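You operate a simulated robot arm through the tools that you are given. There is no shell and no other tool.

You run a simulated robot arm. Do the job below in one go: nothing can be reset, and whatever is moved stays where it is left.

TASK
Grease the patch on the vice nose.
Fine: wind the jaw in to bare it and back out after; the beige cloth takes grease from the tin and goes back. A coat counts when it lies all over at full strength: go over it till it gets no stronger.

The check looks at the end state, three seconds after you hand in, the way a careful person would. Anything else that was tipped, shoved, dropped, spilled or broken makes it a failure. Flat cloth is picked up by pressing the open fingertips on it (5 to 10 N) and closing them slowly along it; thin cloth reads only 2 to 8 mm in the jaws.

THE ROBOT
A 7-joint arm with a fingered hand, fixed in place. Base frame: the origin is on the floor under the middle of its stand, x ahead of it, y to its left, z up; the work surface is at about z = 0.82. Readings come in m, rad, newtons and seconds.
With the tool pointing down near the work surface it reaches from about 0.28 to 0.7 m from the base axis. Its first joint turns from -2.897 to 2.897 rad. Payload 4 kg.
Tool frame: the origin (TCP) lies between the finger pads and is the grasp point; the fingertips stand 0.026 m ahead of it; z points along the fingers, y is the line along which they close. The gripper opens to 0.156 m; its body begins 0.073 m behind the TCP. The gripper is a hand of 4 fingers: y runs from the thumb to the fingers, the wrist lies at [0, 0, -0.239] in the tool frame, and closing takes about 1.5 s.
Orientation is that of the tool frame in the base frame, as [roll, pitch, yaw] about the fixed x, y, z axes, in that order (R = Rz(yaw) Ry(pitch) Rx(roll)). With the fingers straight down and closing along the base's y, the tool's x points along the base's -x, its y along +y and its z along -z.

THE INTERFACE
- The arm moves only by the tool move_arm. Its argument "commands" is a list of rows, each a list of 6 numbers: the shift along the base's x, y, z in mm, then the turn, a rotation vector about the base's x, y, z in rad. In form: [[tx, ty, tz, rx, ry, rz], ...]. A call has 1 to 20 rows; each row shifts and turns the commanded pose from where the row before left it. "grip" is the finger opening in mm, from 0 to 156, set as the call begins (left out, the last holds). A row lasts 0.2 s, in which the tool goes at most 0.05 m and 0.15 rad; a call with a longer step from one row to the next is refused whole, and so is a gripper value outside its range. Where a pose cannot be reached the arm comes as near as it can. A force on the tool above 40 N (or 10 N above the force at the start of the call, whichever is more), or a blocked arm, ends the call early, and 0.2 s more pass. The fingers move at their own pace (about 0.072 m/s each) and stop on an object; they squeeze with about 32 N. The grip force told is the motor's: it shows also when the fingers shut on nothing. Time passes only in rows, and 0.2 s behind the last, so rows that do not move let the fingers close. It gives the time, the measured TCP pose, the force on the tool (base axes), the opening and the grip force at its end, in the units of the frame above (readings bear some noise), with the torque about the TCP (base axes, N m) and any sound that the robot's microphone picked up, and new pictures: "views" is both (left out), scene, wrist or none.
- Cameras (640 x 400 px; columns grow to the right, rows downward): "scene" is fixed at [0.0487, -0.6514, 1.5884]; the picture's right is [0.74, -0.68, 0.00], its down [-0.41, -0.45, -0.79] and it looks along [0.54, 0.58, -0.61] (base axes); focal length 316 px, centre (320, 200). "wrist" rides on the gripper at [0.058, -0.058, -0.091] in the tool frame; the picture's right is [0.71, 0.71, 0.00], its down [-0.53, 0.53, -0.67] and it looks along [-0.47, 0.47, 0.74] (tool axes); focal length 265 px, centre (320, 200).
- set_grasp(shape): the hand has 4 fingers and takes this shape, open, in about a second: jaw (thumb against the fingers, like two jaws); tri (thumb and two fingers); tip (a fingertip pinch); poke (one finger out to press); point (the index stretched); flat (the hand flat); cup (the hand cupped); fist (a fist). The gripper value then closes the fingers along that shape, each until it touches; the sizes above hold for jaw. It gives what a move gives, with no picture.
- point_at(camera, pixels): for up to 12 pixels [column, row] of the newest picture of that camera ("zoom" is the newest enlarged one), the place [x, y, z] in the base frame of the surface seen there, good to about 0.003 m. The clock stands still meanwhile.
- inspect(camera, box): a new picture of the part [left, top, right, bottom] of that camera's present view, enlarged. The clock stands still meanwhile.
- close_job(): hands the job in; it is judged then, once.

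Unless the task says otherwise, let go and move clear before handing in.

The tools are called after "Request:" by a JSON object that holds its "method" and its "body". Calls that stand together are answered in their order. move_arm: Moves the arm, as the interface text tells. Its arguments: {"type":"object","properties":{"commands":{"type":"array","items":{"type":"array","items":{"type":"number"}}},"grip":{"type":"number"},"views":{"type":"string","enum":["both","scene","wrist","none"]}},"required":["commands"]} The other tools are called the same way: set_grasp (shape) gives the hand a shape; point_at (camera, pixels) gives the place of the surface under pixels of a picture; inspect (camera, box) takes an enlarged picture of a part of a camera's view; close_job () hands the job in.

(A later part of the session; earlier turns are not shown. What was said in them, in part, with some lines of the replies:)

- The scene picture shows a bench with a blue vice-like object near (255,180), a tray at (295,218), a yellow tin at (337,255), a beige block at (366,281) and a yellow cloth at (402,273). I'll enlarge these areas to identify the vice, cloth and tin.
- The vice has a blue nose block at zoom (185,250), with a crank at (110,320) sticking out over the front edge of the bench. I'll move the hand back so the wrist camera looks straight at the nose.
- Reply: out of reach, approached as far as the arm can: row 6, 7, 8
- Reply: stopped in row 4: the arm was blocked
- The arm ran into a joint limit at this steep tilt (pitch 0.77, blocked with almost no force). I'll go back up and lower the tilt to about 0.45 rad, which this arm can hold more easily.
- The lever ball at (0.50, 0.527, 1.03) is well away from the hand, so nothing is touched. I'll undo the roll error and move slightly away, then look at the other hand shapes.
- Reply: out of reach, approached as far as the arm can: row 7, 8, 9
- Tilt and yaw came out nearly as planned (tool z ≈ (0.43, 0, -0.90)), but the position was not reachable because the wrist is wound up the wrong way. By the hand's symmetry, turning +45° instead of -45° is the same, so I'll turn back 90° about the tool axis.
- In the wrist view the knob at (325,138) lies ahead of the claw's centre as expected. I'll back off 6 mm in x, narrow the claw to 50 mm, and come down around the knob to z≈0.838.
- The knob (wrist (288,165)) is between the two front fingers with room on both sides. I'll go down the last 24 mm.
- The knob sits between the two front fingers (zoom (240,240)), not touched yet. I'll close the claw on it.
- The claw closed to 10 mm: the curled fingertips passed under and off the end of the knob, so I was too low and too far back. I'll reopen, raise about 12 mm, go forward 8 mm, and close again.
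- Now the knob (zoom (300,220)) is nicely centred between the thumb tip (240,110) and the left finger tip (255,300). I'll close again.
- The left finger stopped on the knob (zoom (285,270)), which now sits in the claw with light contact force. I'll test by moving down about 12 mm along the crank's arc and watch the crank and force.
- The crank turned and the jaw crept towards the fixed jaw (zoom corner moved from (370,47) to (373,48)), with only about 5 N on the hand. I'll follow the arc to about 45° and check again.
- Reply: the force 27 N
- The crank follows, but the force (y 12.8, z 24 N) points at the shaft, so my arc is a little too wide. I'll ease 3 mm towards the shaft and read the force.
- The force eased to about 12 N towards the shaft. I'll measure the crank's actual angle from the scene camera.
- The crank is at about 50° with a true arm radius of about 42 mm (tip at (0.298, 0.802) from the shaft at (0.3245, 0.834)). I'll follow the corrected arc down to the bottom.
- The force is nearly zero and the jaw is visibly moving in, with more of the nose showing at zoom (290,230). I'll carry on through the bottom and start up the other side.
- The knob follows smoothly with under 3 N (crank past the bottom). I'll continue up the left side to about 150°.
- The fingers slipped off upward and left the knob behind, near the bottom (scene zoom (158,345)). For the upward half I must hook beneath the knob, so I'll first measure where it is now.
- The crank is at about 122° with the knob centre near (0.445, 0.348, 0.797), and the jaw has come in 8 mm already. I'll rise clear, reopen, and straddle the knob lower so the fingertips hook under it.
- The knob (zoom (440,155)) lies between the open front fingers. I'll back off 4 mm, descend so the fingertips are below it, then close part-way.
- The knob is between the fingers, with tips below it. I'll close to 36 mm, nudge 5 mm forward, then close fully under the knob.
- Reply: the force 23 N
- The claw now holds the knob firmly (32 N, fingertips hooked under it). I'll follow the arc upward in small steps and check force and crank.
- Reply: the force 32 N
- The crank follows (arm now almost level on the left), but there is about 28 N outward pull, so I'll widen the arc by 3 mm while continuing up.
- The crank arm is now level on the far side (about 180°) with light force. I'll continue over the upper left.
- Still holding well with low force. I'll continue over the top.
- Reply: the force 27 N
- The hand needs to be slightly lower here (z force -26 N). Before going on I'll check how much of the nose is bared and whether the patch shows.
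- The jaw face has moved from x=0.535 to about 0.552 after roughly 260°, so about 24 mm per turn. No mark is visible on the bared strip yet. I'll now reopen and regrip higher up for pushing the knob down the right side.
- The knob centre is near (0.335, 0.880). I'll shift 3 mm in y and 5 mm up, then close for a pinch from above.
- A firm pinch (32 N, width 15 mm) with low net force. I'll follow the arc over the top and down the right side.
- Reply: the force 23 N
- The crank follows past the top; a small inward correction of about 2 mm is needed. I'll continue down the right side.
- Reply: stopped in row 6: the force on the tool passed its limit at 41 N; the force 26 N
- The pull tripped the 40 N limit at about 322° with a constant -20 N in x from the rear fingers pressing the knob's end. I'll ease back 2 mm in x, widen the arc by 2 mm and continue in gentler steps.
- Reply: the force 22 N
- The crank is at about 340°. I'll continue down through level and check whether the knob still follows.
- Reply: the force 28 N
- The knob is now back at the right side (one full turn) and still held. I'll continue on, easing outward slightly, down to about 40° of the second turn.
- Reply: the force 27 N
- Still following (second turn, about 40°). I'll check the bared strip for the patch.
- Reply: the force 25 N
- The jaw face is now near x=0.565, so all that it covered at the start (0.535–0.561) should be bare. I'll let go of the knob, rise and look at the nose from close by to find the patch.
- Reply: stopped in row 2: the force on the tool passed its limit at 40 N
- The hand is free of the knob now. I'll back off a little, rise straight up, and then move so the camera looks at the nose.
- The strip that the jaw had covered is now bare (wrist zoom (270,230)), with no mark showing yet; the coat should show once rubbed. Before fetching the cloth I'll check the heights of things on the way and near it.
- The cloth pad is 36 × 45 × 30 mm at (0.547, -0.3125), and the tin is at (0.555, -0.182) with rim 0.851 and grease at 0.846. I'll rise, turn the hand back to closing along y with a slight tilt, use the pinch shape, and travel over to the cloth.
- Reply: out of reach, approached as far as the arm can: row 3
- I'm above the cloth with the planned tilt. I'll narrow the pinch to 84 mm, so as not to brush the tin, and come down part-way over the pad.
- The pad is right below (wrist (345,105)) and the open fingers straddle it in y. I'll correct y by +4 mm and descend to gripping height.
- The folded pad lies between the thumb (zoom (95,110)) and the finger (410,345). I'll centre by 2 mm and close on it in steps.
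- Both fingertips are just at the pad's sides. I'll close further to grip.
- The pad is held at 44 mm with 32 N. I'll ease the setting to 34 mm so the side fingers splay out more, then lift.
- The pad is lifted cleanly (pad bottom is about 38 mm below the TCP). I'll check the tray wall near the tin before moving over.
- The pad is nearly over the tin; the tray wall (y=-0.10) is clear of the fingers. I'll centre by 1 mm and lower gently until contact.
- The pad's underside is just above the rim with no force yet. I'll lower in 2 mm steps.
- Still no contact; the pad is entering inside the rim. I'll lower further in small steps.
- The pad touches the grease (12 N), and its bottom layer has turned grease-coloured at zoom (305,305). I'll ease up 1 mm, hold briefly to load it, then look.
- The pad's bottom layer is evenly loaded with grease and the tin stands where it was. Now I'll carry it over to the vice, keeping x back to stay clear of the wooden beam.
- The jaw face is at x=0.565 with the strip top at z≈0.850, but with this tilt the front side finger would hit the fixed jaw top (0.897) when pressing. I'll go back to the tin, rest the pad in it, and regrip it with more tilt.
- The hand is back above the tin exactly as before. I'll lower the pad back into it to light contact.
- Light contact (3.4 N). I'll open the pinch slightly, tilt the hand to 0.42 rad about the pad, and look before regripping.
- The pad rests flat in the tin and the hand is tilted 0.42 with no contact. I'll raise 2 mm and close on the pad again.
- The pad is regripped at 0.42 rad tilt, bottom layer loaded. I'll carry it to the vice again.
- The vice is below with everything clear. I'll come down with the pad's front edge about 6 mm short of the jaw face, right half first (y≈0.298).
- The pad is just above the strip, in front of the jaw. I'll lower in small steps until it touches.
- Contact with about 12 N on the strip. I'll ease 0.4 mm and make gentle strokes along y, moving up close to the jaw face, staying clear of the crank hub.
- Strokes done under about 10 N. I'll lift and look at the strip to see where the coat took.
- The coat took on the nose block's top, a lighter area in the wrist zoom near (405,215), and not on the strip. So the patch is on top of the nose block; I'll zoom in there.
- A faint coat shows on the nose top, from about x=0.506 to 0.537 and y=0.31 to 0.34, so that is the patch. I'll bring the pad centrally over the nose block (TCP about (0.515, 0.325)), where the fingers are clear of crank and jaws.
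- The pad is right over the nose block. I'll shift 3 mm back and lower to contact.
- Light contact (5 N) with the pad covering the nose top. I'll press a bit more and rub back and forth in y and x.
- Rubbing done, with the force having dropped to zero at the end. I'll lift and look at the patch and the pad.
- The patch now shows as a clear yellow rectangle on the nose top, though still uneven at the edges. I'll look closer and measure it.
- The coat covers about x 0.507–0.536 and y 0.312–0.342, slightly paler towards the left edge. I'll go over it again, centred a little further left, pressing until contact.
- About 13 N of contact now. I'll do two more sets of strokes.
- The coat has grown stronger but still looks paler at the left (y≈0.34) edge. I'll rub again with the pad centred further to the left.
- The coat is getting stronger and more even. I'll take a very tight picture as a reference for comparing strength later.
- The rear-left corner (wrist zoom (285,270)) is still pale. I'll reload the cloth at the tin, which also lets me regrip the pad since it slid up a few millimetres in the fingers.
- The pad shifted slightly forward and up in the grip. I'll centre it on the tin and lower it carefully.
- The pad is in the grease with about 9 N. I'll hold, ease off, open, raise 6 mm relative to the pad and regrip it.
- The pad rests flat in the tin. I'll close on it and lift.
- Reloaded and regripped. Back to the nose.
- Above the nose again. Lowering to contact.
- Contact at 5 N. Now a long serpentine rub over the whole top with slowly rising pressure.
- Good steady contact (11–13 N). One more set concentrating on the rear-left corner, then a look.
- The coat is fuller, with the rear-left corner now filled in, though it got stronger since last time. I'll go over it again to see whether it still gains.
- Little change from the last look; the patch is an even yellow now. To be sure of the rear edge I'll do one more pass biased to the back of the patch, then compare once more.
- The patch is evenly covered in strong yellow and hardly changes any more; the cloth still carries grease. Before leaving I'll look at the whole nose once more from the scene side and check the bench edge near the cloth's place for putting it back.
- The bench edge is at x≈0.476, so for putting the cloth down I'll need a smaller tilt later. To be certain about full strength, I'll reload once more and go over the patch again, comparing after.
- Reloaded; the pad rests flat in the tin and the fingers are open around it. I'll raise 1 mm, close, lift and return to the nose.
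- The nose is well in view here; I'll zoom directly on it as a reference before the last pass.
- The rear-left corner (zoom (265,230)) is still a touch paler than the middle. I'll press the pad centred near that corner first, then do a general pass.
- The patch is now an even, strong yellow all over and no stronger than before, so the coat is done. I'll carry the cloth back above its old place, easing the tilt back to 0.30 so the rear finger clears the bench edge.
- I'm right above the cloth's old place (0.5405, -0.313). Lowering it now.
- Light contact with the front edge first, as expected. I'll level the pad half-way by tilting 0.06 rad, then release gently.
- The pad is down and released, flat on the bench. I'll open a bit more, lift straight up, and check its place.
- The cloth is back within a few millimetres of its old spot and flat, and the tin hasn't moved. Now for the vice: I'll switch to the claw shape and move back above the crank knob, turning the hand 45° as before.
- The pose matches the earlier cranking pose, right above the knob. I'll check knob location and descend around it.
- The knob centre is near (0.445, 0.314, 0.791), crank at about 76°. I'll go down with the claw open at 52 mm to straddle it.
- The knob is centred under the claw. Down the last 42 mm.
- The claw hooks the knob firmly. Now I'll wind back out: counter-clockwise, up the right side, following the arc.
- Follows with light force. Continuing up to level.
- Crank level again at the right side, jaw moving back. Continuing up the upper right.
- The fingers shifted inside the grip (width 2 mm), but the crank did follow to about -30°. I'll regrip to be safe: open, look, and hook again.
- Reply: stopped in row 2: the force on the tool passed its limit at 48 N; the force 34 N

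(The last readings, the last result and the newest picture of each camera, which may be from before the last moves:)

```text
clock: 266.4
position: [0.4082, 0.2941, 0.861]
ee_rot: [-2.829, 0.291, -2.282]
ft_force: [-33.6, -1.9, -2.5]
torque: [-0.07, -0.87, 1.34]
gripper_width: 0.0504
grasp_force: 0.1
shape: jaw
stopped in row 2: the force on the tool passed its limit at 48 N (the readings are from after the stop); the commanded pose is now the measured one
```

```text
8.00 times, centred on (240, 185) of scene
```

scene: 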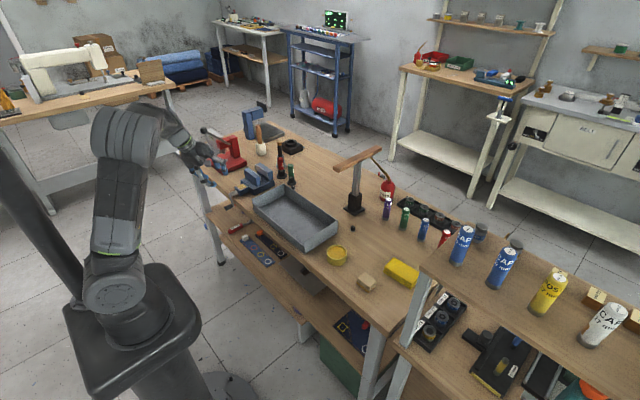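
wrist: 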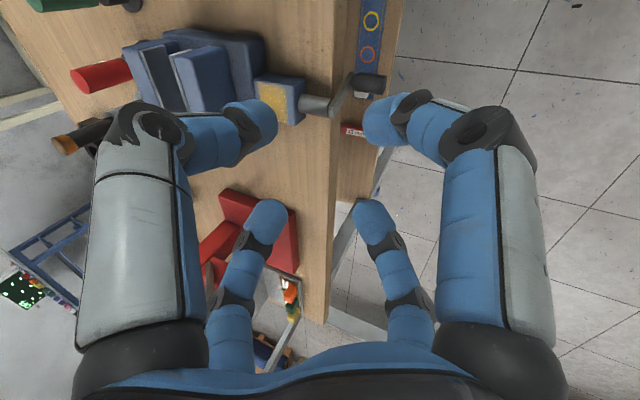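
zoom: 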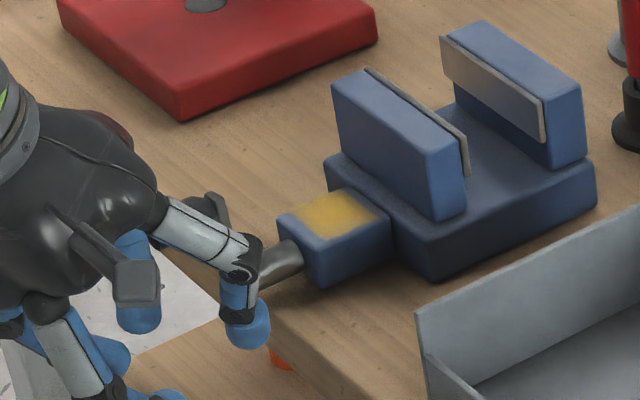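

Opening pushed the knob on over the top (the arm now points up-left), and one finger still presses on it (-34 N in x). I'll close the claw partly to relieve that and back away in -x.

Request:
{"method": "move_arm", "body": {"commands": [[0, 0, 0, 0, 0, 0], [0, 0, 0, 0, 0, 0], [-3, 0, 0, 0, 0, 0], [-5, 0, 0, 0, 0, 0], [-8, 0, 0, 0, 0, 0], [0, 0, 0, 0, 0, 0]], "grip": 30, "views": "none"}}

Request:
{"method": "inspect", "body": {"camera": "wrist", "box": [120, 60, 400, 260]}}

Request:
{"method": "inspect", "body": {"camera": "scene", "box": [215, 160, 265, 210]}}

```text
clock: 267.8
position: [0.3988, 0.293, 0.8635]
ee_rot: [-2.824, 0.297, -2.292]
ft_force: [-4.0, 0.4, -0.3]
torque: [-0.06, -0.03, 0.13]
gripper_width: 0.0298
grasp_force: 0.1
shape: jaw
```

```text
2.00 times, centred on (260, 160) of wrist
```

zoom: 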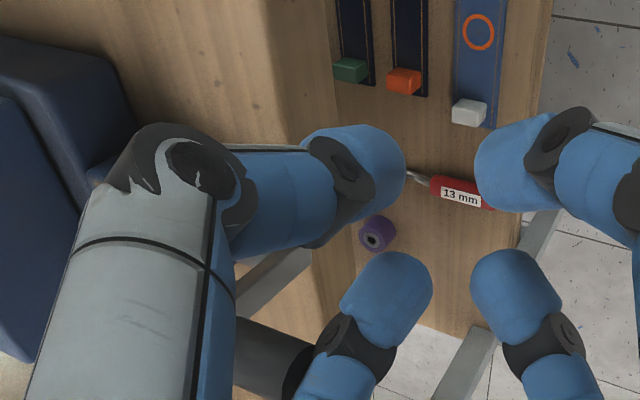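

```text
8.00 times, centred on (240, 185) of scene
```

zoom: 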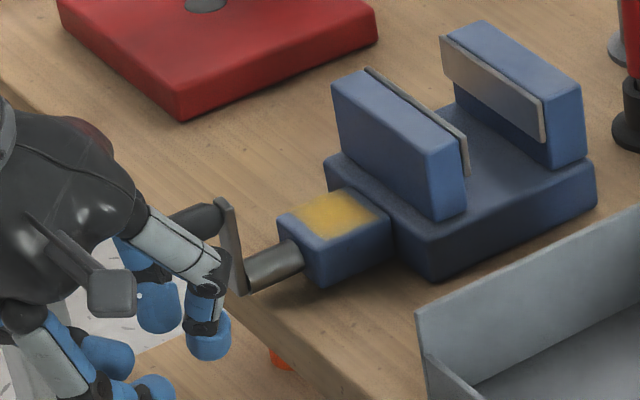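

Free again. The crank now stands near the top, slightly past it. I'll back away and up, and measure the knob.

Request:
{"method": "move_arm", "body": {"commands": [[-10, 0, 0, 0, 0, 0], [-10, 0, 5, 0, 0, 0], [0, 0, 20, 0, 0, 0], [0, 0, 25, 0, 0, 0], [0, 0, 25, 0, 0, 0], [0, 0, 0, 0, 0, 0]], "views": "none"}}

Request:
{"method": "inspect", "body": {"camera": "scene", "box": [215, 160, 265, 210]}}

Request:
{"method": "point_at", "body": {"camera": "zoom", "pixels": [[200, 212], [185, 220], [210, 208], [222, 230], [235, 270], [228, 250], [245, 285], [270, 265], [360, 110], [400, 160], [330, 190]]}}

Request:
{"method": "inspect", "body": {"camera": "wrist", "box": [120, 60, 400, 260]}}

```text
clock: 269.2
position: [0.3781, 0.2924, 0.9388]
ee_rot: [-2.826, 0.297, -2.292]
ft_force: [-0.2, -0.3, -0.1]
torque: [0.0, -0.02, 0.0]
gripper_width: 0.0299
grasp_force: 0.0
shape: jaw
```

```text
8.00 times, centred on (240, 185) of scene
```

zoom: 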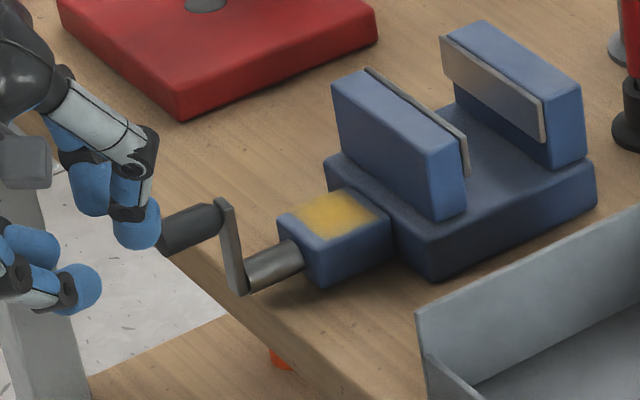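

```text
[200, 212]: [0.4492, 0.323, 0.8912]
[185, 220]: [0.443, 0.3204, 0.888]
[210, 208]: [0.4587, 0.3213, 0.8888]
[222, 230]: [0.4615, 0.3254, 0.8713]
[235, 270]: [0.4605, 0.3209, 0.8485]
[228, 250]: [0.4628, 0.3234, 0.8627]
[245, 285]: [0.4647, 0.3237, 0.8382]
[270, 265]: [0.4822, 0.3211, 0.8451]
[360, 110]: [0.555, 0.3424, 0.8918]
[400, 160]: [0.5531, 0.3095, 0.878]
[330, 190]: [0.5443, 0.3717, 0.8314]
```

```text
2.00 times, centred on (260, 160) of wrist
```

zoom: 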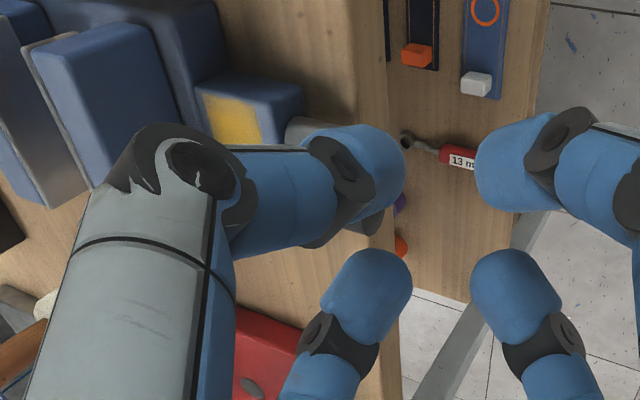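

The knob centre is near (0.445, 0.328, 0.882), crank about 266°, jaw face back at 0.554. I'll regrip from above for the way down the left side.

Request:
{"method": "move_arm", "body": {"commands": [[10, 10, 5, 0, 0, 0], [15, 15, 0, 0, 0, 0], [14, 10, 0, 0, 0, 0], [0, 0, 0, 0, 0, 0], [0, 0, -12, 0, 0, 0], [0, 0, -12, 0, 0, 0], [0, 0, -12, 0, 0, 0], [0, 0, 0, 0, 0, 0]], "grip": 52, "views": "none"}}

Request:
{"method": "inspect", "body": {"camera": "wrist", "box": [120, 60, 400, 260]}}

Request:
{"method": "inspect", "body": {"camera": "scene", "box": [215, 160, 265, 210]}}

```text
clock: 271.0
position: [0.417, 0.3283, 0.9055]
ee_rot: [-2.824, 0.296, -2.292]
ft_force: [-0.4, -0.6, -0.8]
torque: [0.0, 0.01, 0.02]
gripper_width: 0.0516
grasp_force: 0.0
shape: jaw
```

```text
2.00 times, centred on (260, 160) of wrist
```

zoom: 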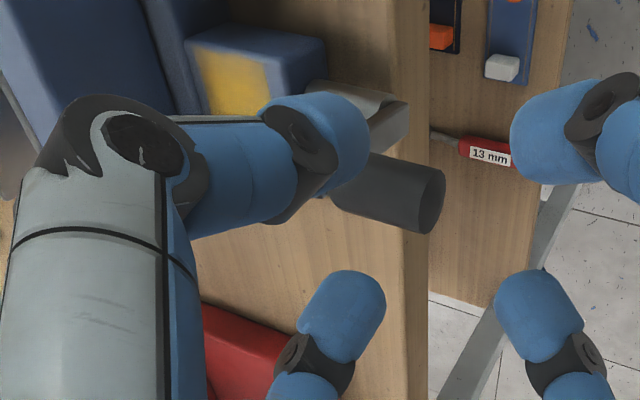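

```text
8.00 times, centred on (240, 185) of scene
```

zoom: 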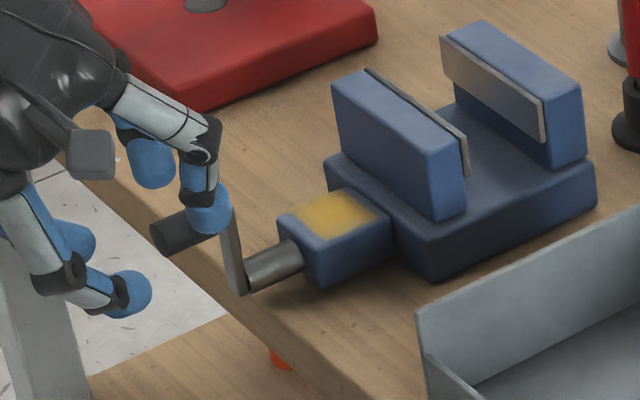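

The knob is slightly towards the thumb side. I'll descend 8 mm, shift 2 mm, then close.

Request:
{"method": "move_arm", "body": {"commands": [[2, -2, -4, 0, 0, 0], [2, 0, -4, 0, 0, 0], [0, 0, 0, 0, 0, 0]], "views": "none"}}

Request:
{"method": "move_arm", "body": {"commands": [[0, 0, 0, 0, 0, 0], [0, 0, 0, 0, 0, 0], [0, 0, 0, 0, 0, 0], [0, 0, 0, 0, 0, 0]], "grip": 8, "views": "none"}}

Request:
{"method": "inspect", "body": {"camera": "wrist", "box": [120, 60, 400, 260]}}

Request:
{"method": "inspect", "body": {"camera": "scene", "box": [215, 160, 265, 210]}}

```text
clock: 271.8
position: [0.4211, 0.3257, 0.8983]
ee_rot: [-2.825, 0.297, -2.291]
ft_force: [0.7, 0.0, 0.2]
torque: [-0.04, 0.01, -0.01]
gripper_width: 0.0515
grasp_force: 0.1
shape: jaw
```

```text
clock: 272.8
position: [0.4218, 0.3258, 0.8987]
ee_rot: [-2.827, 0.295, -2.293]
ft_force: [-1.9, -1.4, -4.1]
torque: [-0.02, 0.14, -0.19]
gripper_width: 0.0112
grasp_force: 32.1
shape: jaw
```

```text
2.00 times, centred on (260, 160) of wrist
```

zoom: 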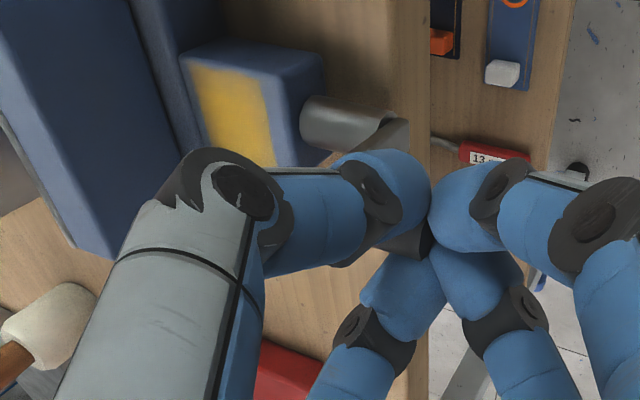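

```text
8.00 times, centred on (240, 185) of scene
```

zoom: 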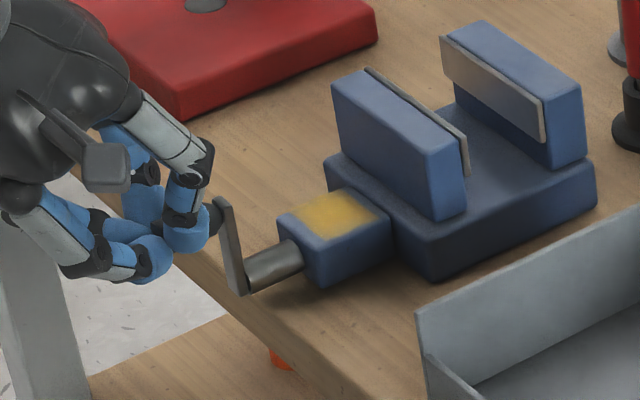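

A firm pinch (32 N). I'll follow the arc over and down the left side.

Request:
{"method": "move_arm", "body": {"commands": [[0, 3.85, -0.4, 0, 0, 0], [0, 3.8, -0.8, 0, 0, 0], [0, 3.7, -1.1, 0, 0, 0], [0, 3.6, -1.4, 0, 0, 0], [0, 3.5, -1.7, 0, 0, 0], [0, 3.3, -2.0, 0, 0, 0], [0, 3.1, -2.3, 0, 0, 0], [0, 0, 0, 0, 0, 0]], "views": "none"}}

Request:
{"method": "inspect", "body": {"camera": "wrist", "box": [120, 60, 400, 260]}}

Request:
{"method": "inspect", "body": {"camera": "scene", "box": [215, 160, 265, 210]}}

```text
clock: 274.6
position: [0.4208, 0.3521, 0.8904]
ee_rot: [-2.825, 0.296, -2.29]
ft_force: [0.0, -1.2, -0.2]
torque: [0.0, 0.03, 0.02]
gripper_width: 0.0097
grasp_force: 32.0
shape: jaw
```

```text
2.00 times, centred on (260, 160) of wrist
```

zoom: 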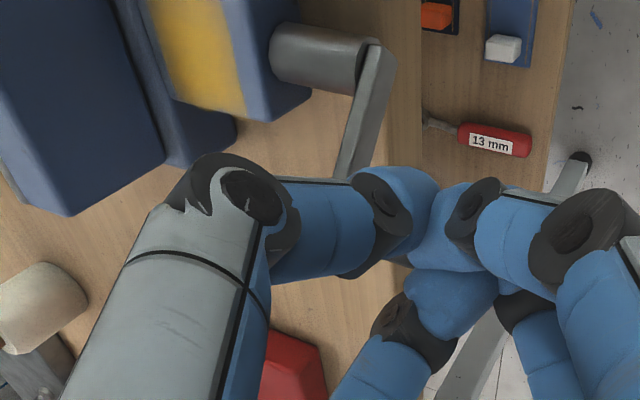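

```text
8.00 times, centred on (240, 185) of scene
```

zoom: 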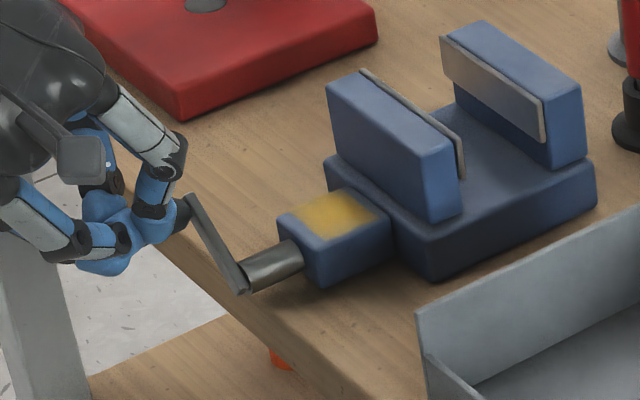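

The crank follows to about 230°. Continuing down the left side.

Request:
{"method": "move_arm", "body": {"commands": [[0, 2.9, -2.6, 0, 0, 0], [0, 2.7, -2.8, 0, 0, 0], [0, 2.4, -3.0, 0, 0, 0], [0, 2.1, -3.2, 0, 0, 0], [0, 1.85, -3.4, 0, 0, 0], [0, 1.55, -3.6, 0, 0, 0], [0, 0, 0, 0, 0, 0]], "views": "none"}}

Request:
{"method": "inspect", "body": {"camera": "wrist", "box": [120, 60, 400, 260]}}

Request:
{"method": "inspect", "body": {"camera": "scene", "box": [215, 160, 265, 210]}}

```text
clock: 276.2
position: [0.4211, 0.3644, 0.8704]
ee_rot: [-2.823, 0.297, -2.294]
ft_force: [0.3, -0.6, 0.2]
torque: [0.01, 0.0, 0.01]
gripper_width: 0.0063
grasp_force: 31.3
shape: jaw
```

```text
2.00 times, centred on (260, 160) of wrist
```

zoom: 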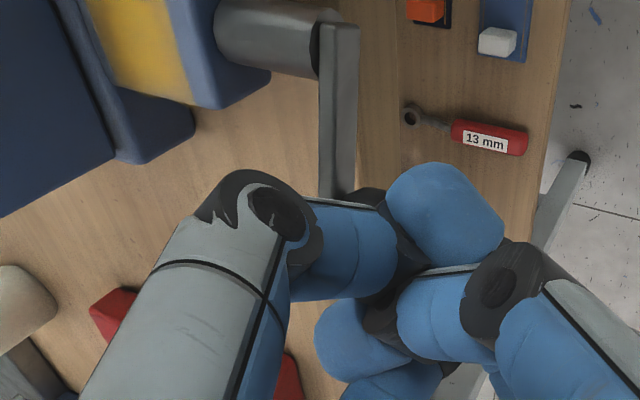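

```text
8.00 times, centred on (240, 185) of scene
```

zoom: 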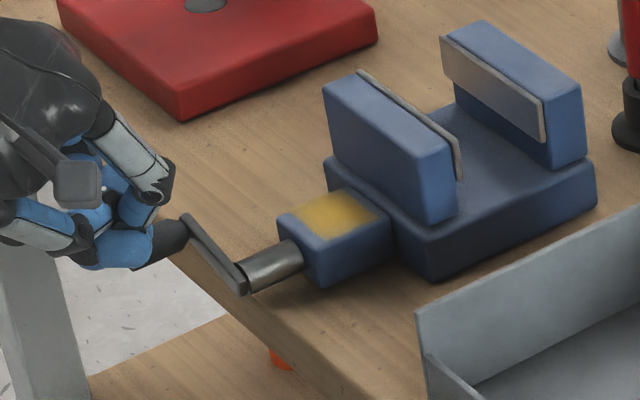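

Still following (about 205°). Continuing down past level.

Request:
{"method": "move_arm", "body": {"commands": [[0, 1.2, -3.7, 0, 0, 0], [0, 0.9, -3.8, 0, 0, 0], [0, 0.6, -3.85, 0, 0, 0], [0, 0.25, -3.9, 0, 0, 0], [0, -0.1, -3.9, 0, 0, 0], [0, -0.45, -3.85, 0, 0, 0], [0, 0, 0, 0, 0, 0]], "views": "none"}}

Request:
{"method": "inspect", "body": {"camera": "wrist", "box": [120, 60, 400, 260]}}

Request:
{"method": "inspect", "body": {"camera": "scene", "box": [215, 160, 265, 210]}}

```text
clock: 277.8
position: [0.4213, 0.367, 0.8474]
ee_rot: [-2.826, 0.296, -2.291]
ft_force: [-0.2, 0.0, -0.6]
torque: [-0.02, -0.02, 0.03]
gripper_width: 0.006
grasp_force: 31.7
shape: jaw
```

```text
2.00 times, centred on (260, 160) of wrist
```

zoom: 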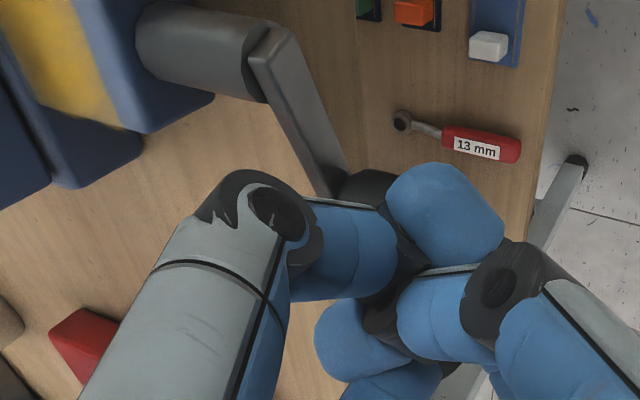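

```text
8.00 times, centred on (240, 185) of scene
```

zoom: 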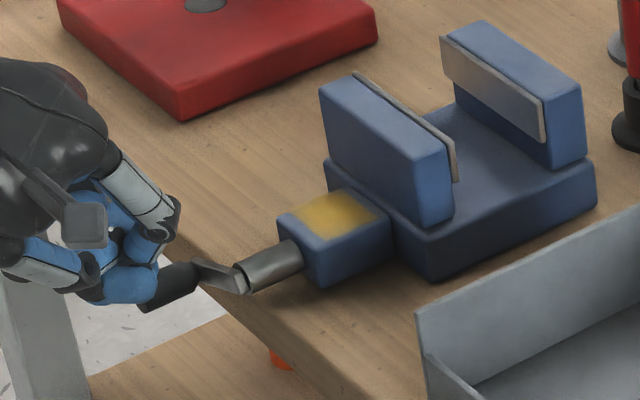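

Still following smoothly (about 172°). Continuing towards the bottom left.

Request:
{"method": "move_arm", "body": {"commands": [[0, -0.8, -3.8, 0, 0, 0], [0, -1.1, -3.7, 0, 0, 0], [0, -1.4, -3.6, 0, 0, 0], [0, -1.7, -3.5, 0, 0, 0], [0, -2.0, -3.3, 0, 0, 0], [0, -2.3, -3.1, 0, 0, 0], [0, 0, 0, 0, 0, 0]], "views": "none"}}

Request:
{"method": "inspect", "body": {"camera": "wrist", "box": [120, 60, 400, 260]}}

Request:
{"method": "inspect", "body": {"camera": "scene", "box": [215, 160, 265, 210]}}

```text
clock: 279.4
position: [0.4213, 0.3584, 0.8254]
ee_rot: [-2.825, 0.298, -2.291]
ft_force: [-1.1, 0.1, 1.4]
torque: [-0.01, 0.03, -0.04]
gripper_width: 0.0062
grasp_force: 31.5
shape: jaw
```

```text
2.00 times, centred on (260, 160) of wrist
```

zoom: 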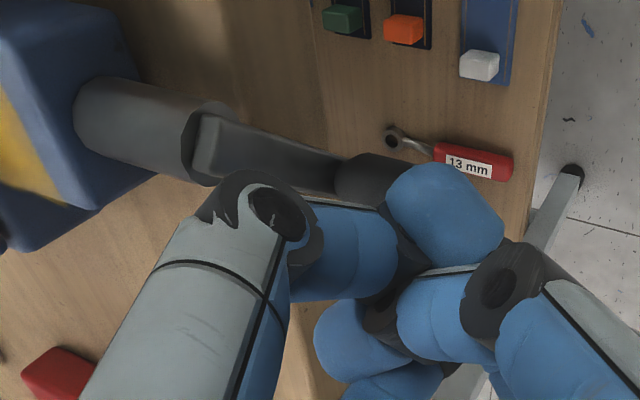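

```text
8.00 times, centred on (240, 185) of scene
```

zoom: 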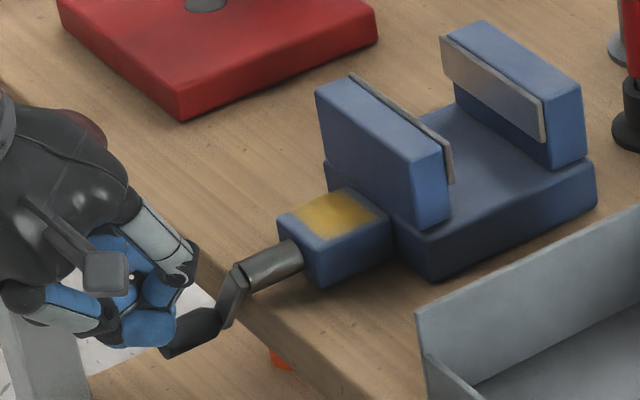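

Crank at about 130°, with the thumb pushing it from the left. I'll go on pushing along the bottom towards -y.

Request:
{"method": "move_arm", "body": {"commands": [[0, -2.6, -2.9, 0, 0, 0], [0, -2.8, -2.7, 0, 0, 0], [0, -3.0, -2.4, 0, 0, 0], [0, -3.2, -2.1, 0, 0, 0], [0, -3.4, -1.8, 0, 0, 0], [0, -3.6, -1.5, 0, 0, 0], [0, -3.7, -1.2, 0, 0, 0], [0, 0, 0, 0, 0, 0]], "views": "none"}}

Request:
{"method": "inspect", "body": {"camera": "wrist", "box": [120, 60, 400, 260]}}

Request:
{"method": "inspect", "body": {"camera": "scene", "box": [215, 160, 265, 210]}}

```text
clock: 281.2
position: [0.422, 0.3341, 0.8138]
ee_rot: [-2.823, 0.297, -2.292]
ft_force: [-3.1, 1.9, 5.6]
torque: [-0.05, 0.0, -0.03]
gripper_width: 0.0061
grasp_force: 32.4
shape: jaw
```

```text
2.00 times, centred on (260, 160) of wrist
```

zoom: 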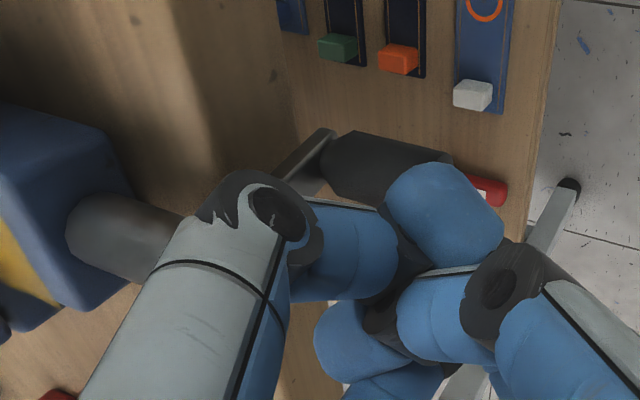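

```text
8.00 times, centred on (240, 185) of scene
```

zoom: 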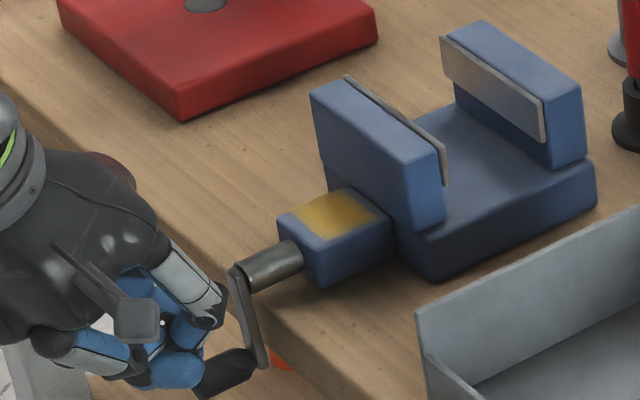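

Crank at about 80°. For the final quarter I'll regrip: move off the knob, rise, reopen and hook beneath it again.

Request:
{"method": "move_arm", "body": {"commands": [[0, 6, 2, 0, 0, 0], [-4, 6, 8, 0, 0, 0], [-4, 0, 18, 0, 0, 0], [0, 0, 20, 0, 0, 0], [0, 0, 20, 0, 0, 0], [0, 0, 0, 0, 0, 0]], "views": "none"}}

Request:
{"method": "inspect", "body": {"camera": "scene", "box": [215, 165, 265, 215]}}

Request:
{"method": "point_at", "body": {"camera": "zoom", "pixels": [[225, 335], [210, 345], [240, 328], [255, 310], [245, 260], [355, 90], [390, 140], [340, 60], [400, 170], [330, 110]]}}

```text
clock: 282.6
position: [0.4141, 0.3464, 0.8817]
ee_rot: [-2.824, 0.295, -2.292]
ft_force: [-0.5, -0.3, 0.6]
torque: [0.0, 0.02, -0.01]
gripper_width: 0.0061
grasp_force: 31.8
shape: jaw
```

```text
8.00 times, centred on (240, 190) of scene
```

zoom: 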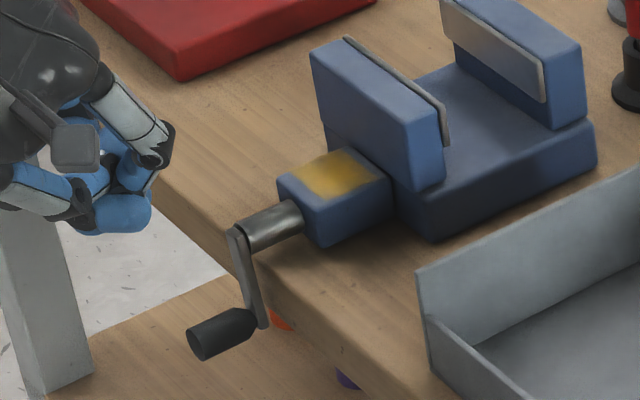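

```text
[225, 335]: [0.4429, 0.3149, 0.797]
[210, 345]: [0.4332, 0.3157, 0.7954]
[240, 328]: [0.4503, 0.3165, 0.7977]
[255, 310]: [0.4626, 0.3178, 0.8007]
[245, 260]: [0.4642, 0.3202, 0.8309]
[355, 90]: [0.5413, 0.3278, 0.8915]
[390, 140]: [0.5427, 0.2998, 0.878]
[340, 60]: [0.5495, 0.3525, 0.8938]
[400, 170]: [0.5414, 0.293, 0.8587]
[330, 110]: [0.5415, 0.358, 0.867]
```

The knob is at (0.445, 0.321, 0.7905), crank about 85°, jaw face at 0.5415. I'll open and straddle it again.

Request:
{"method": "move_arm", "body": {"commands": [[0, -12, 0, 0, 0, 0], [0, -13, 0, 0, 0, 0], [0, 0, 0, 0, 0, 0], [0, 0, -15, 0, 0, 0], [0, 0, -15, 0, 0, 0], [0, 0, 0, 0, 0, 0]], "grip": 52, "views": "none"}}

Request:
{"method": "inspect", "body": {"camera": "wrist", "box": [120, 60, 400, 260]}}

```text
clock: 284.0
position: [0.4136, 0.3225, 0.8503]
ee_rot: [-2.825, 0.297, -2.291]
ft_force: [-0.3, 0.4, -0.9]
torque: [-0.02, -0.01, 0.0]
gripper_width: 0.0518
grasp_force: 0.1
shape: jaw
```

```text
2.00 times, centred on (260, 160) of wrist
```

zoom: 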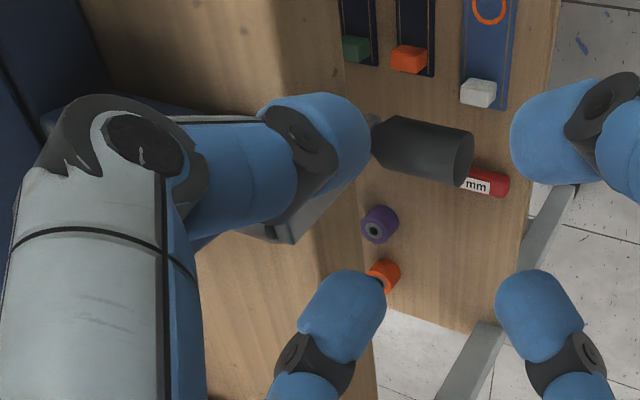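

Request:
{"method": "move_arm", "body": {"commands": [[0, -1, -14, 0, 0, 0], [0, 0, -14, 0, 0, 0], [0, 0, -14, 0, 0, 0], [0, 0, -12, 0, 0, 0], [0, 0, 0, 0, 0, 0]], "views": "none"}}

Request:
{"method": "inspect", "body": {"camera": "wrist", "box": [120, 60, 400, 260]}}

```text
clock: 285.2
position: [0.4121, 0.3213, 0.7957]
ee_rot: [-2.825, 0.298, -2.291]
ft_force: [0.0, 0.2, -0.8]
torque: [0.03, -0.02, 0.0]
gripper_width: 0.0518
grasp_force: 0.1
shape: jaw
```

```text
2.00 times, centred on (260, 160) of wrist
```

zoom: 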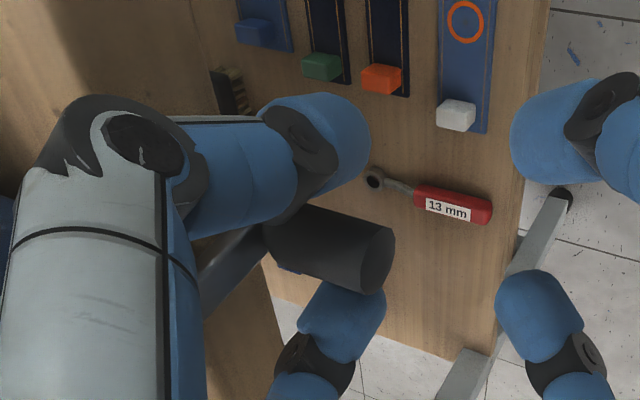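

The knob is well placed in the claw. Closing and hooking.

Request:
{"method": "move_arm", "body": {"commands": [[0, 0, 0, 0, 0, 0], [0, 0, 0, 0, 0, 0], [4, 0, 0, 0, 0, 0], [4, 0, 0, 0, 0, 0], [0, 0, 0, 0, 0, 0]], "grip": 38, "views": "none"}}

Request:
{"method": "move_arm", "body": {"commands": [[0, 0, 0, 0, 0, 0], [0, 0, 0, 0, 0, 0], [0, 0, 0, 0, 0, 0], [0, 0, 0, 0, 0, 0]], "grip": 6, "views": "none"}}

Request:
{"method": "inspect", "body": {"camera": "wrist", "box": [120, 60, 400, 260]}}

```text
clock: 286.4
position: [0.4215, 0.3214, 0.7969]
ee_rot: [-2.825, 0.296, -2.292]
ft_force: [-0.3, 0.7, -0.3]
torque: [-0.01, 0.01, -0.01]
gripper_width: 0.0383
grasp_force: 0.0
shape: jaw
```

```text
clock: 287.4
position: [0.4218, 0.3204, 0.7962]
ee_rot: [-2.825, 0.293, -2.292]
ft_force: [2.0, 0.5, -12.6]
torque: [-0.05, 0.17, -0.01]
gripper_width: 0.0036
grasp_force: 32.2
shape: jaw
```

```text
2.00 times, centred on (260, 160) of wrist
```

zoom: 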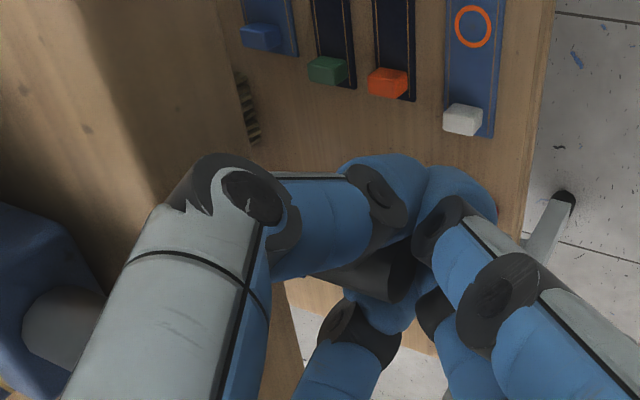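

Hooked firmly. Winding the last quarter turn out.

Request:
{"method": "move_arm", "body": {"commands": [[0, -3.85, 0.5, 0, 0, 0], [0, -3.8, 0.85, 0, 0, 0], [0, -3.7, 1.2, 0, 0, 0], [0, -3.6, 1.5, 0, 0, 0], [0, -3.4, 1.8, 0, 0, 0], [0, -3.3, 2.1, 0, 0, 0], [0, -3.1, 2.4, 0, 0, 0], [0, -2.9, 2.6, 0, 0, 0], [0, -2.6, 2.9, 0, 0, 0], [0, 0, 0, 0, 0, 0]], "views": "none"}}

Request:
{"method": "inspect", "body": {"camera": "wrist", "box": [120, 60, 400, 260]}}

Request:
{"method": "inspect", "body": {"camera": "scene", "box": [215, 160, 265, 210]}}

```text
clock: 289.6
position: [0.4218, 0.291, 0.8116]
ee_rot: [-2.824, 0.297, -2.292]
ft_force: [-0.2, -5.6, -6.2]
torque: [-0.09, 0.1, -0.1]
gripper_width: 0.0033
grasp_force: 31.6
shape: jaw
```

```text
2.00 times, centred on (260, 160) of wrist
```

zoom: 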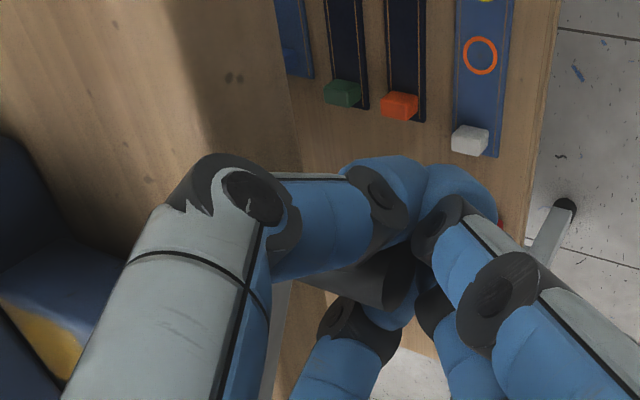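

```text
8.00 times, centred on (240, 185) of scene
```

zoom: 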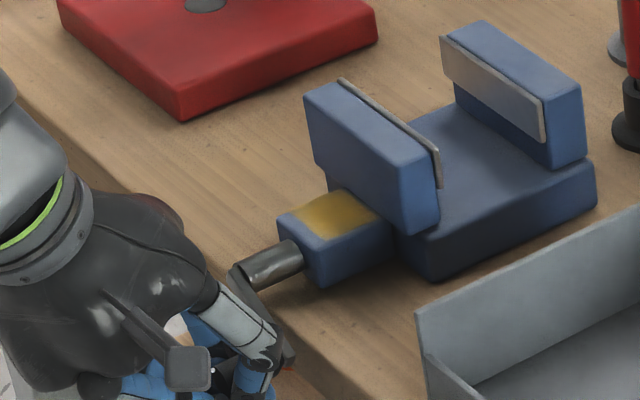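

Crank at about 40°. Continuing up to level, its starting position.

Request:
{"method": "move_arm", "body": {"commands": [[0, -2.4, 3.1, 0, 0, 0], [0, -2.1, 3.3, 0, 0, 0], [0, -1.8, 3.4, 0, 0, 0], [0, -1.5, 3.6, 0, 0, 0], [0, -1.2, 3.7, 0, 0, 0], [0, -0.8, 3.8, 0, 0, 0], [0, -0.5, 3.85, 0, 0, 0], [0, 0, 0, 0, 0, 0]], "views": "none"}}

Request:
{"method": "inspect", "body": {"camera": "wrist", "box": [120, 60, 400, 260]}}

Request:
{"method": "inspect", "body": {"camera": "scene", "box": [215, 160, 265, 210]}}

```text
clock: 291.4
position: [0.4201, 0.2812, 0.8358]
ee_rot: [-2.826, 0.294, -2.292]
ft_force: [4.6, 11.6, -27.7]
torque: [-0.25, 0.43, 0.15]
gripper_width: 0.0025
grasp_force: 31.7
shape: jaw
```

```text
2.00 times, centred on (260, 160) of wrist
```

zoom: 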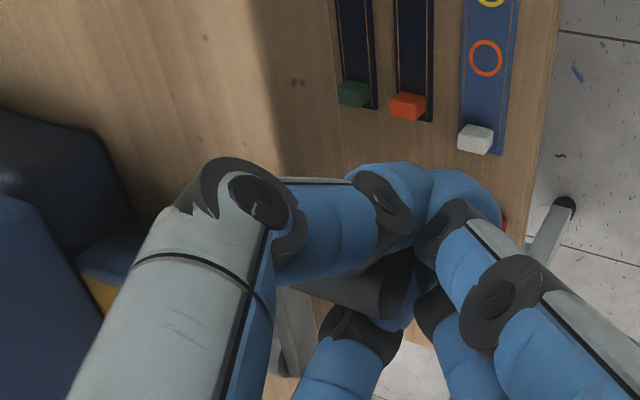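

```text
8.00 times, centred on (240, 185) of scene
```

zoom: 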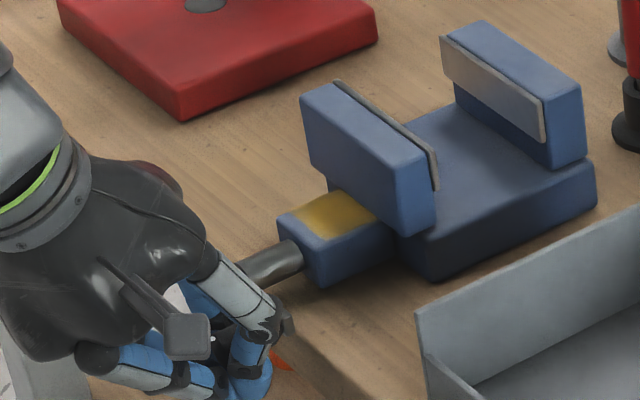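

The force rose to -28 N in z, so the crank seems to be at its end stop, where it began. I'll ease off, and measure the jaw.

Request:
{"method": "move_arm", "body": {"commands": [[0, 0, -2, 0, 0, 0], [0, 0, -1, 0, 0, 0], [0, 0, 0, 0, 0, 0]], "views": "none"}}

Request:
{"method": "inspect", "body": {"camera": "scene", "box": [230, 165, 270, 200]}}

Request:
{"method": "point_at", "body": {"camera": "zoom", "pixels": [[300, 120], [330, 160], [360, 200], [280, 60], [400, 170], [220, 200], [260, 220], [150, 225]]}}

```text
clock: 292.2
position: [0.4214, 0.2813, 0.8334]
ee_rot: [-2.827, 0.297, -2.291]
ft_force: [-1.3, 10.3, -15.2]
torque: [-0.19, 0.26, 0.15]
gripper_width: 0.0025
grasp_force: 32.2
shape: jaw
```

```text
11.43 times, centred on (250, 182) of scene
```

zoom: 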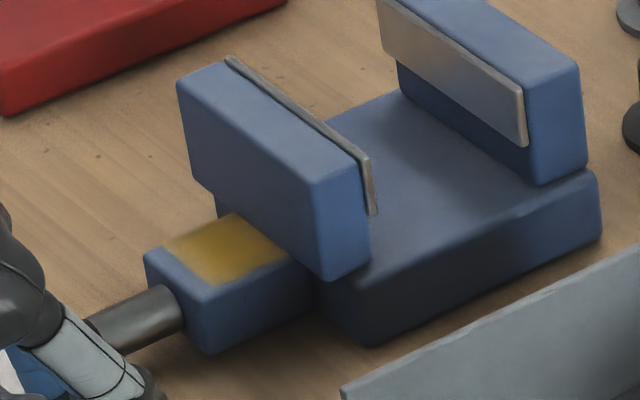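

```text
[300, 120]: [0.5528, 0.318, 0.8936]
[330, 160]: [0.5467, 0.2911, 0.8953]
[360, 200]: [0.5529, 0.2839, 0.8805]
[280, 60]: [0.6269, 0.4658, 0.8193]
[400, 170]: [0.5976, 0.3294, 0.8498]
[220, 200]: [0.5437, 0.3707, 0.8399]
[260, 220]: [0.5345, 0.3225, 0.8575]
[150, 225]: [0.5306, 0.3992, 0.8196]
```

The jaw face is back at x=0.5345, its starting place, and the coat still shows on the nose. I'll let go of the knob gently and back away.

Request:
{"method": "move_arm", "body": {"commands": [[0, -1, -1, 0, 0, 0], [0, 0, 0, 0, 0, 0], [0, 0, 0, 0, 0, 0]], "grip": 38, "views": "none"}}

Request:
{"method": "inspect", "body": {"camera": "wrist", "box": [120, 60, 400, 260]}}

```text
clock: 293.0
position: [0.4217, 0.2805, 0.8329]
ee_rot: [-2.825, 0.296, -2.292]
ft_force: [-0.5, 0.8, 0.0]
torque: [-0.04, 0.02, 0.01]
gripper_width: 0.0377
grasp_force: 0.1
shape: jaw
```

```text
2.00 times, centred on (260, 160) of wrist
```

zoom: 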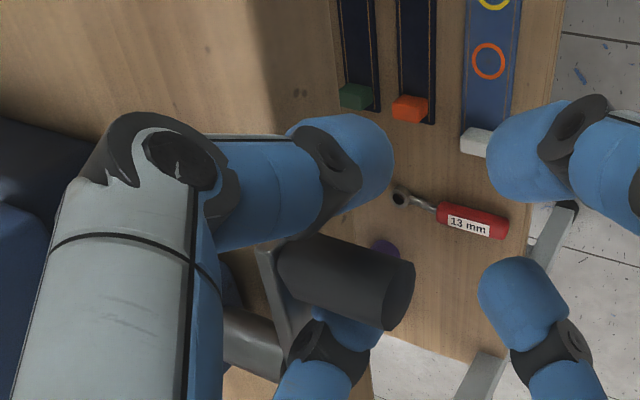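

Released with no force. I'll open further, step back, and rise clear.

Request:
{"method": "move_arm", "body": {"commands": [[0, 2, 0, 0, 0, 0], [0, 0, 0, 0, 0, 0], [-4, 0, 0, 0, 0, 0], [0, 0, 0, 0, 0, 0]], "grip": 58, "views": "none"}}

Request:
{"method": "inspect", "body": {"camera": "wrist", "box": [120, 60, 400, 260]}}

```text
clock: 294.0
position: [0.4169, 0.2836, 0.8332]
ee_rot: [-2.825, 0.296, -2.292]
ft_force: [0.2, 0.4, -0.5]
torque: [0.05, -0.03, 0.01]
gripper_width: 0.0577
grasp_force: 0.2
shape: jaw
```

```text
2.00 times, centred on (260, 160) of wrist
```

zoom: 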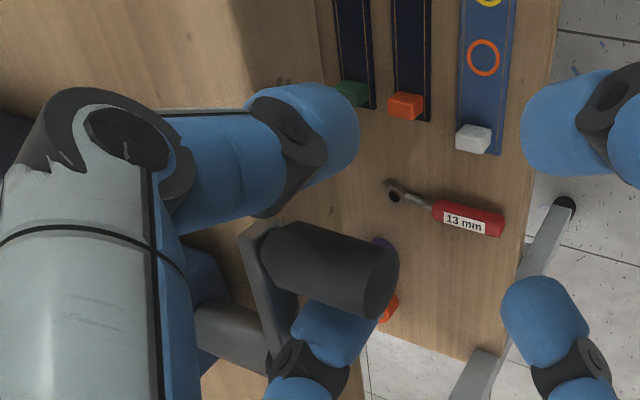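

Request:
{"method": "move_arm", "body": {"commands": [[-3, 1, 5, 0, 0, 0], [0, 0, 8, 0, 0, 0], [0, 0, 12, 0, 0, 0], [0, 0, 20, 0, 0, 0], [0, 0, 25, 0, 0, 0], [-10, -5, 30, 0, 0, 0], [-15, -20, 30, 0, 0, 0], [0, -20, 20, 0, 0, 0], [0, 0, 0, 0, 0, 0]]}}

Request:
{"method": "inspect", "body": {"camera": "scene", "box": [215, 160, 295, 210]}}

```text
clock: 296.0
position: [0.387, 0.2382, 0.9852]
ee_rot: [-2.825, 0.292, -2.292]
ft_force: [-0.3, 0.7, -0.4]
torque: [-0.03, 0.0, -0.02]
gripper_width: 0.0577
grasp_force: 0.1
shape: jaw
```

scene: 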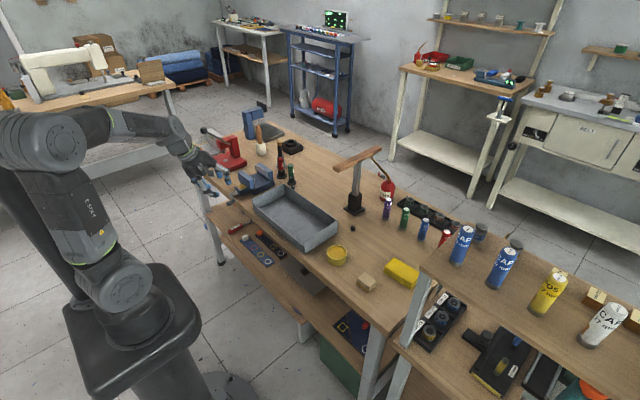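
wrist: 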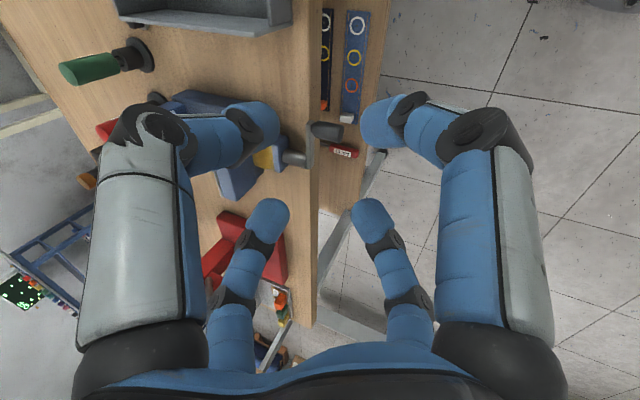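

```text
8.00 times, centred on (255, 185) of scene
```

zoom: 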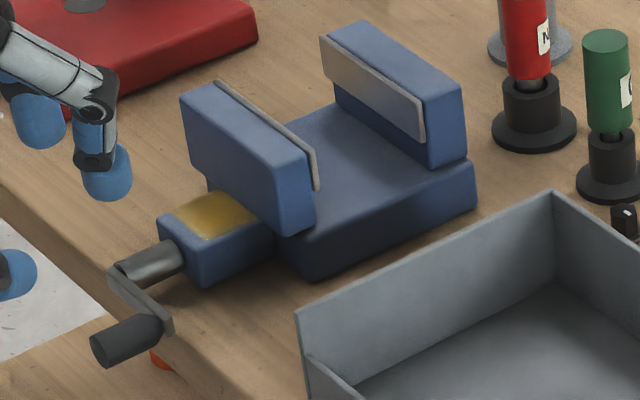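

The vice looks as it did at the start (jaw face 0.5345, crank level), with the yellow coat on its nose. I'll move the hand clear and take a final look around.

Request:
{"method": "move_arm", "body": {"commands": [[0, -20, 25, 0, 0, 0], [5, -30, 25, 0, 0, 0], [5, -30, 20, 0, 0, 0], [5, -30, 10, 0, 0, 0], [0, 0, 0, 0, 0, 0]]}}

Request:
{"method": "inspect", "body": {"camera": "scene", "box": [225, 165, 285, 210]}}

Request:
{"method": "inspect", "body": {"camera": "scene", "box": [300, 210, 440, 310]}}

Request:
{"method": "inspect", "body": {"camera": "scene", "box": [190, 120, 340, 240]}}

```text
clock: 297.2
position: [0.4033, 0.1288, 1.0651]
ee_rot: [-2.826, 0.296, -2.291]
ft_force: [0.3, -0.7, 0.3]
torque: [0.01, 0.04, 0.0]
gripper_width: 0.0577
grasp_force: 0.0
shape: jaw
```

scene: 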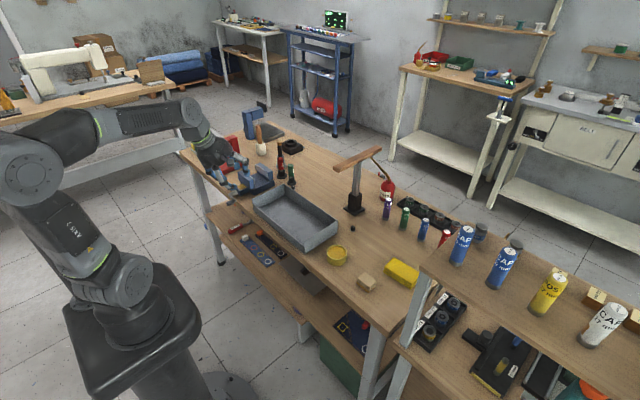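
wrist: 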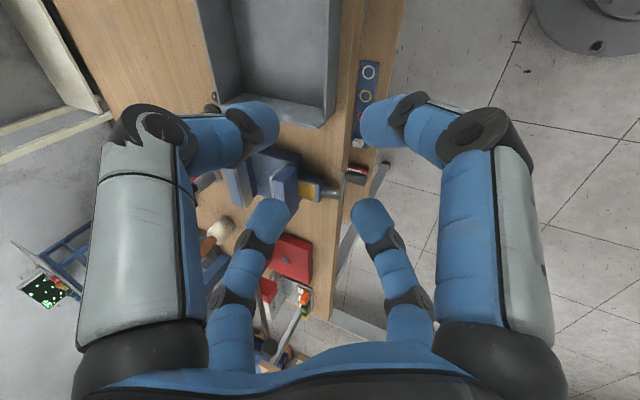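

```text
8.89 times, centred on (255, 188) of scene
```

zoom: 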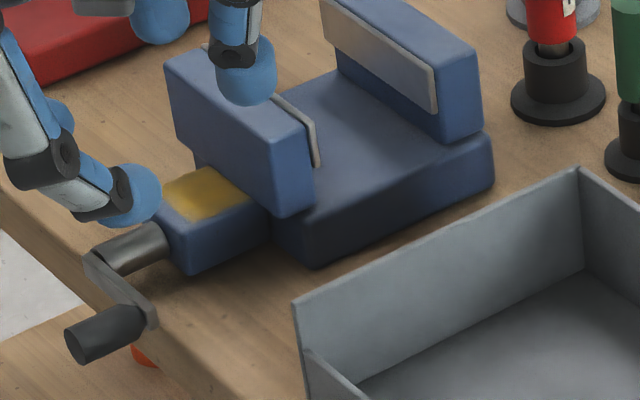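

```text
4.00 times, centred on (370, 260) of scene
```

zoom: 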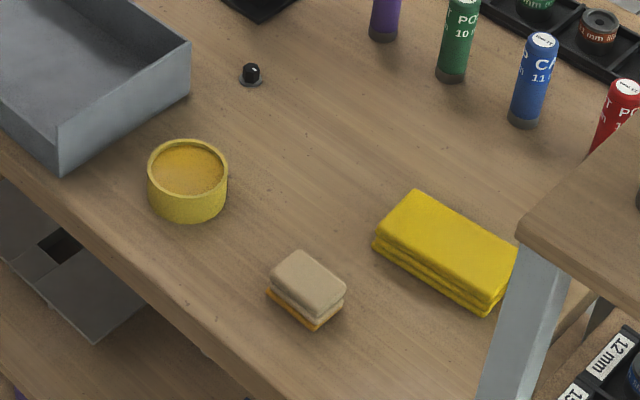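

```text
3.33 times, centred on (265, 180) of scene
```

zoom: 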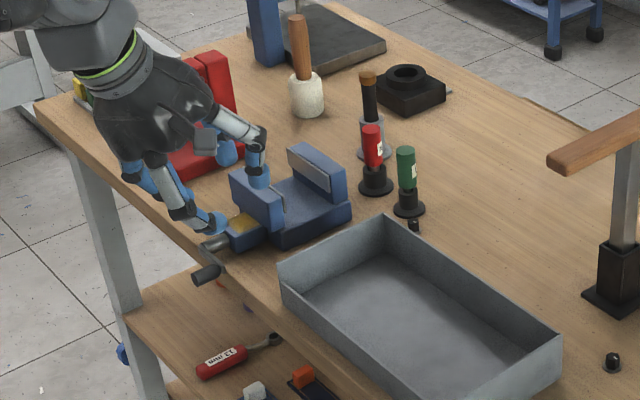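

Everything is in place. The nose carries an even coat, the jaw and crank are back where they began, the cloth is flat within about 7 mm of its old spot, and the tin, yellow cloth, tray and standing items are unmoved. The hand is empty and clear, so I hand in.

Request:
{"method": "close_job", "body": {}}

```text
The job is handed in.
```

I greased the patch on the vice nose and handed the job in; I haven't been told the verdict.

- **Patch:** it has an even yellow coat. I reloaded the cloth twice and went over the patch until it looked no stronger. I judged that by eye from the camera pictures. The jaw now covers its front edge again, as it did at the start.
- **Vice:** the jaw is wound back out to where it began (front face at about x = 0.535), and the crank is level within a few degrees.
- **Cloth:** it is folded flat on the bench, about 7 mm from its original spot, with grease on its underside.
- **Other things:** the tin, yellow cloth, tray and standing items look unmoved in the final pictures.

While winding the jaw back out, a finger pushed the knob over the top of its turn as I opened the hand. The force reached 48 N before the arm stopped. I saw no damage, and the crank turned normally afterwards.
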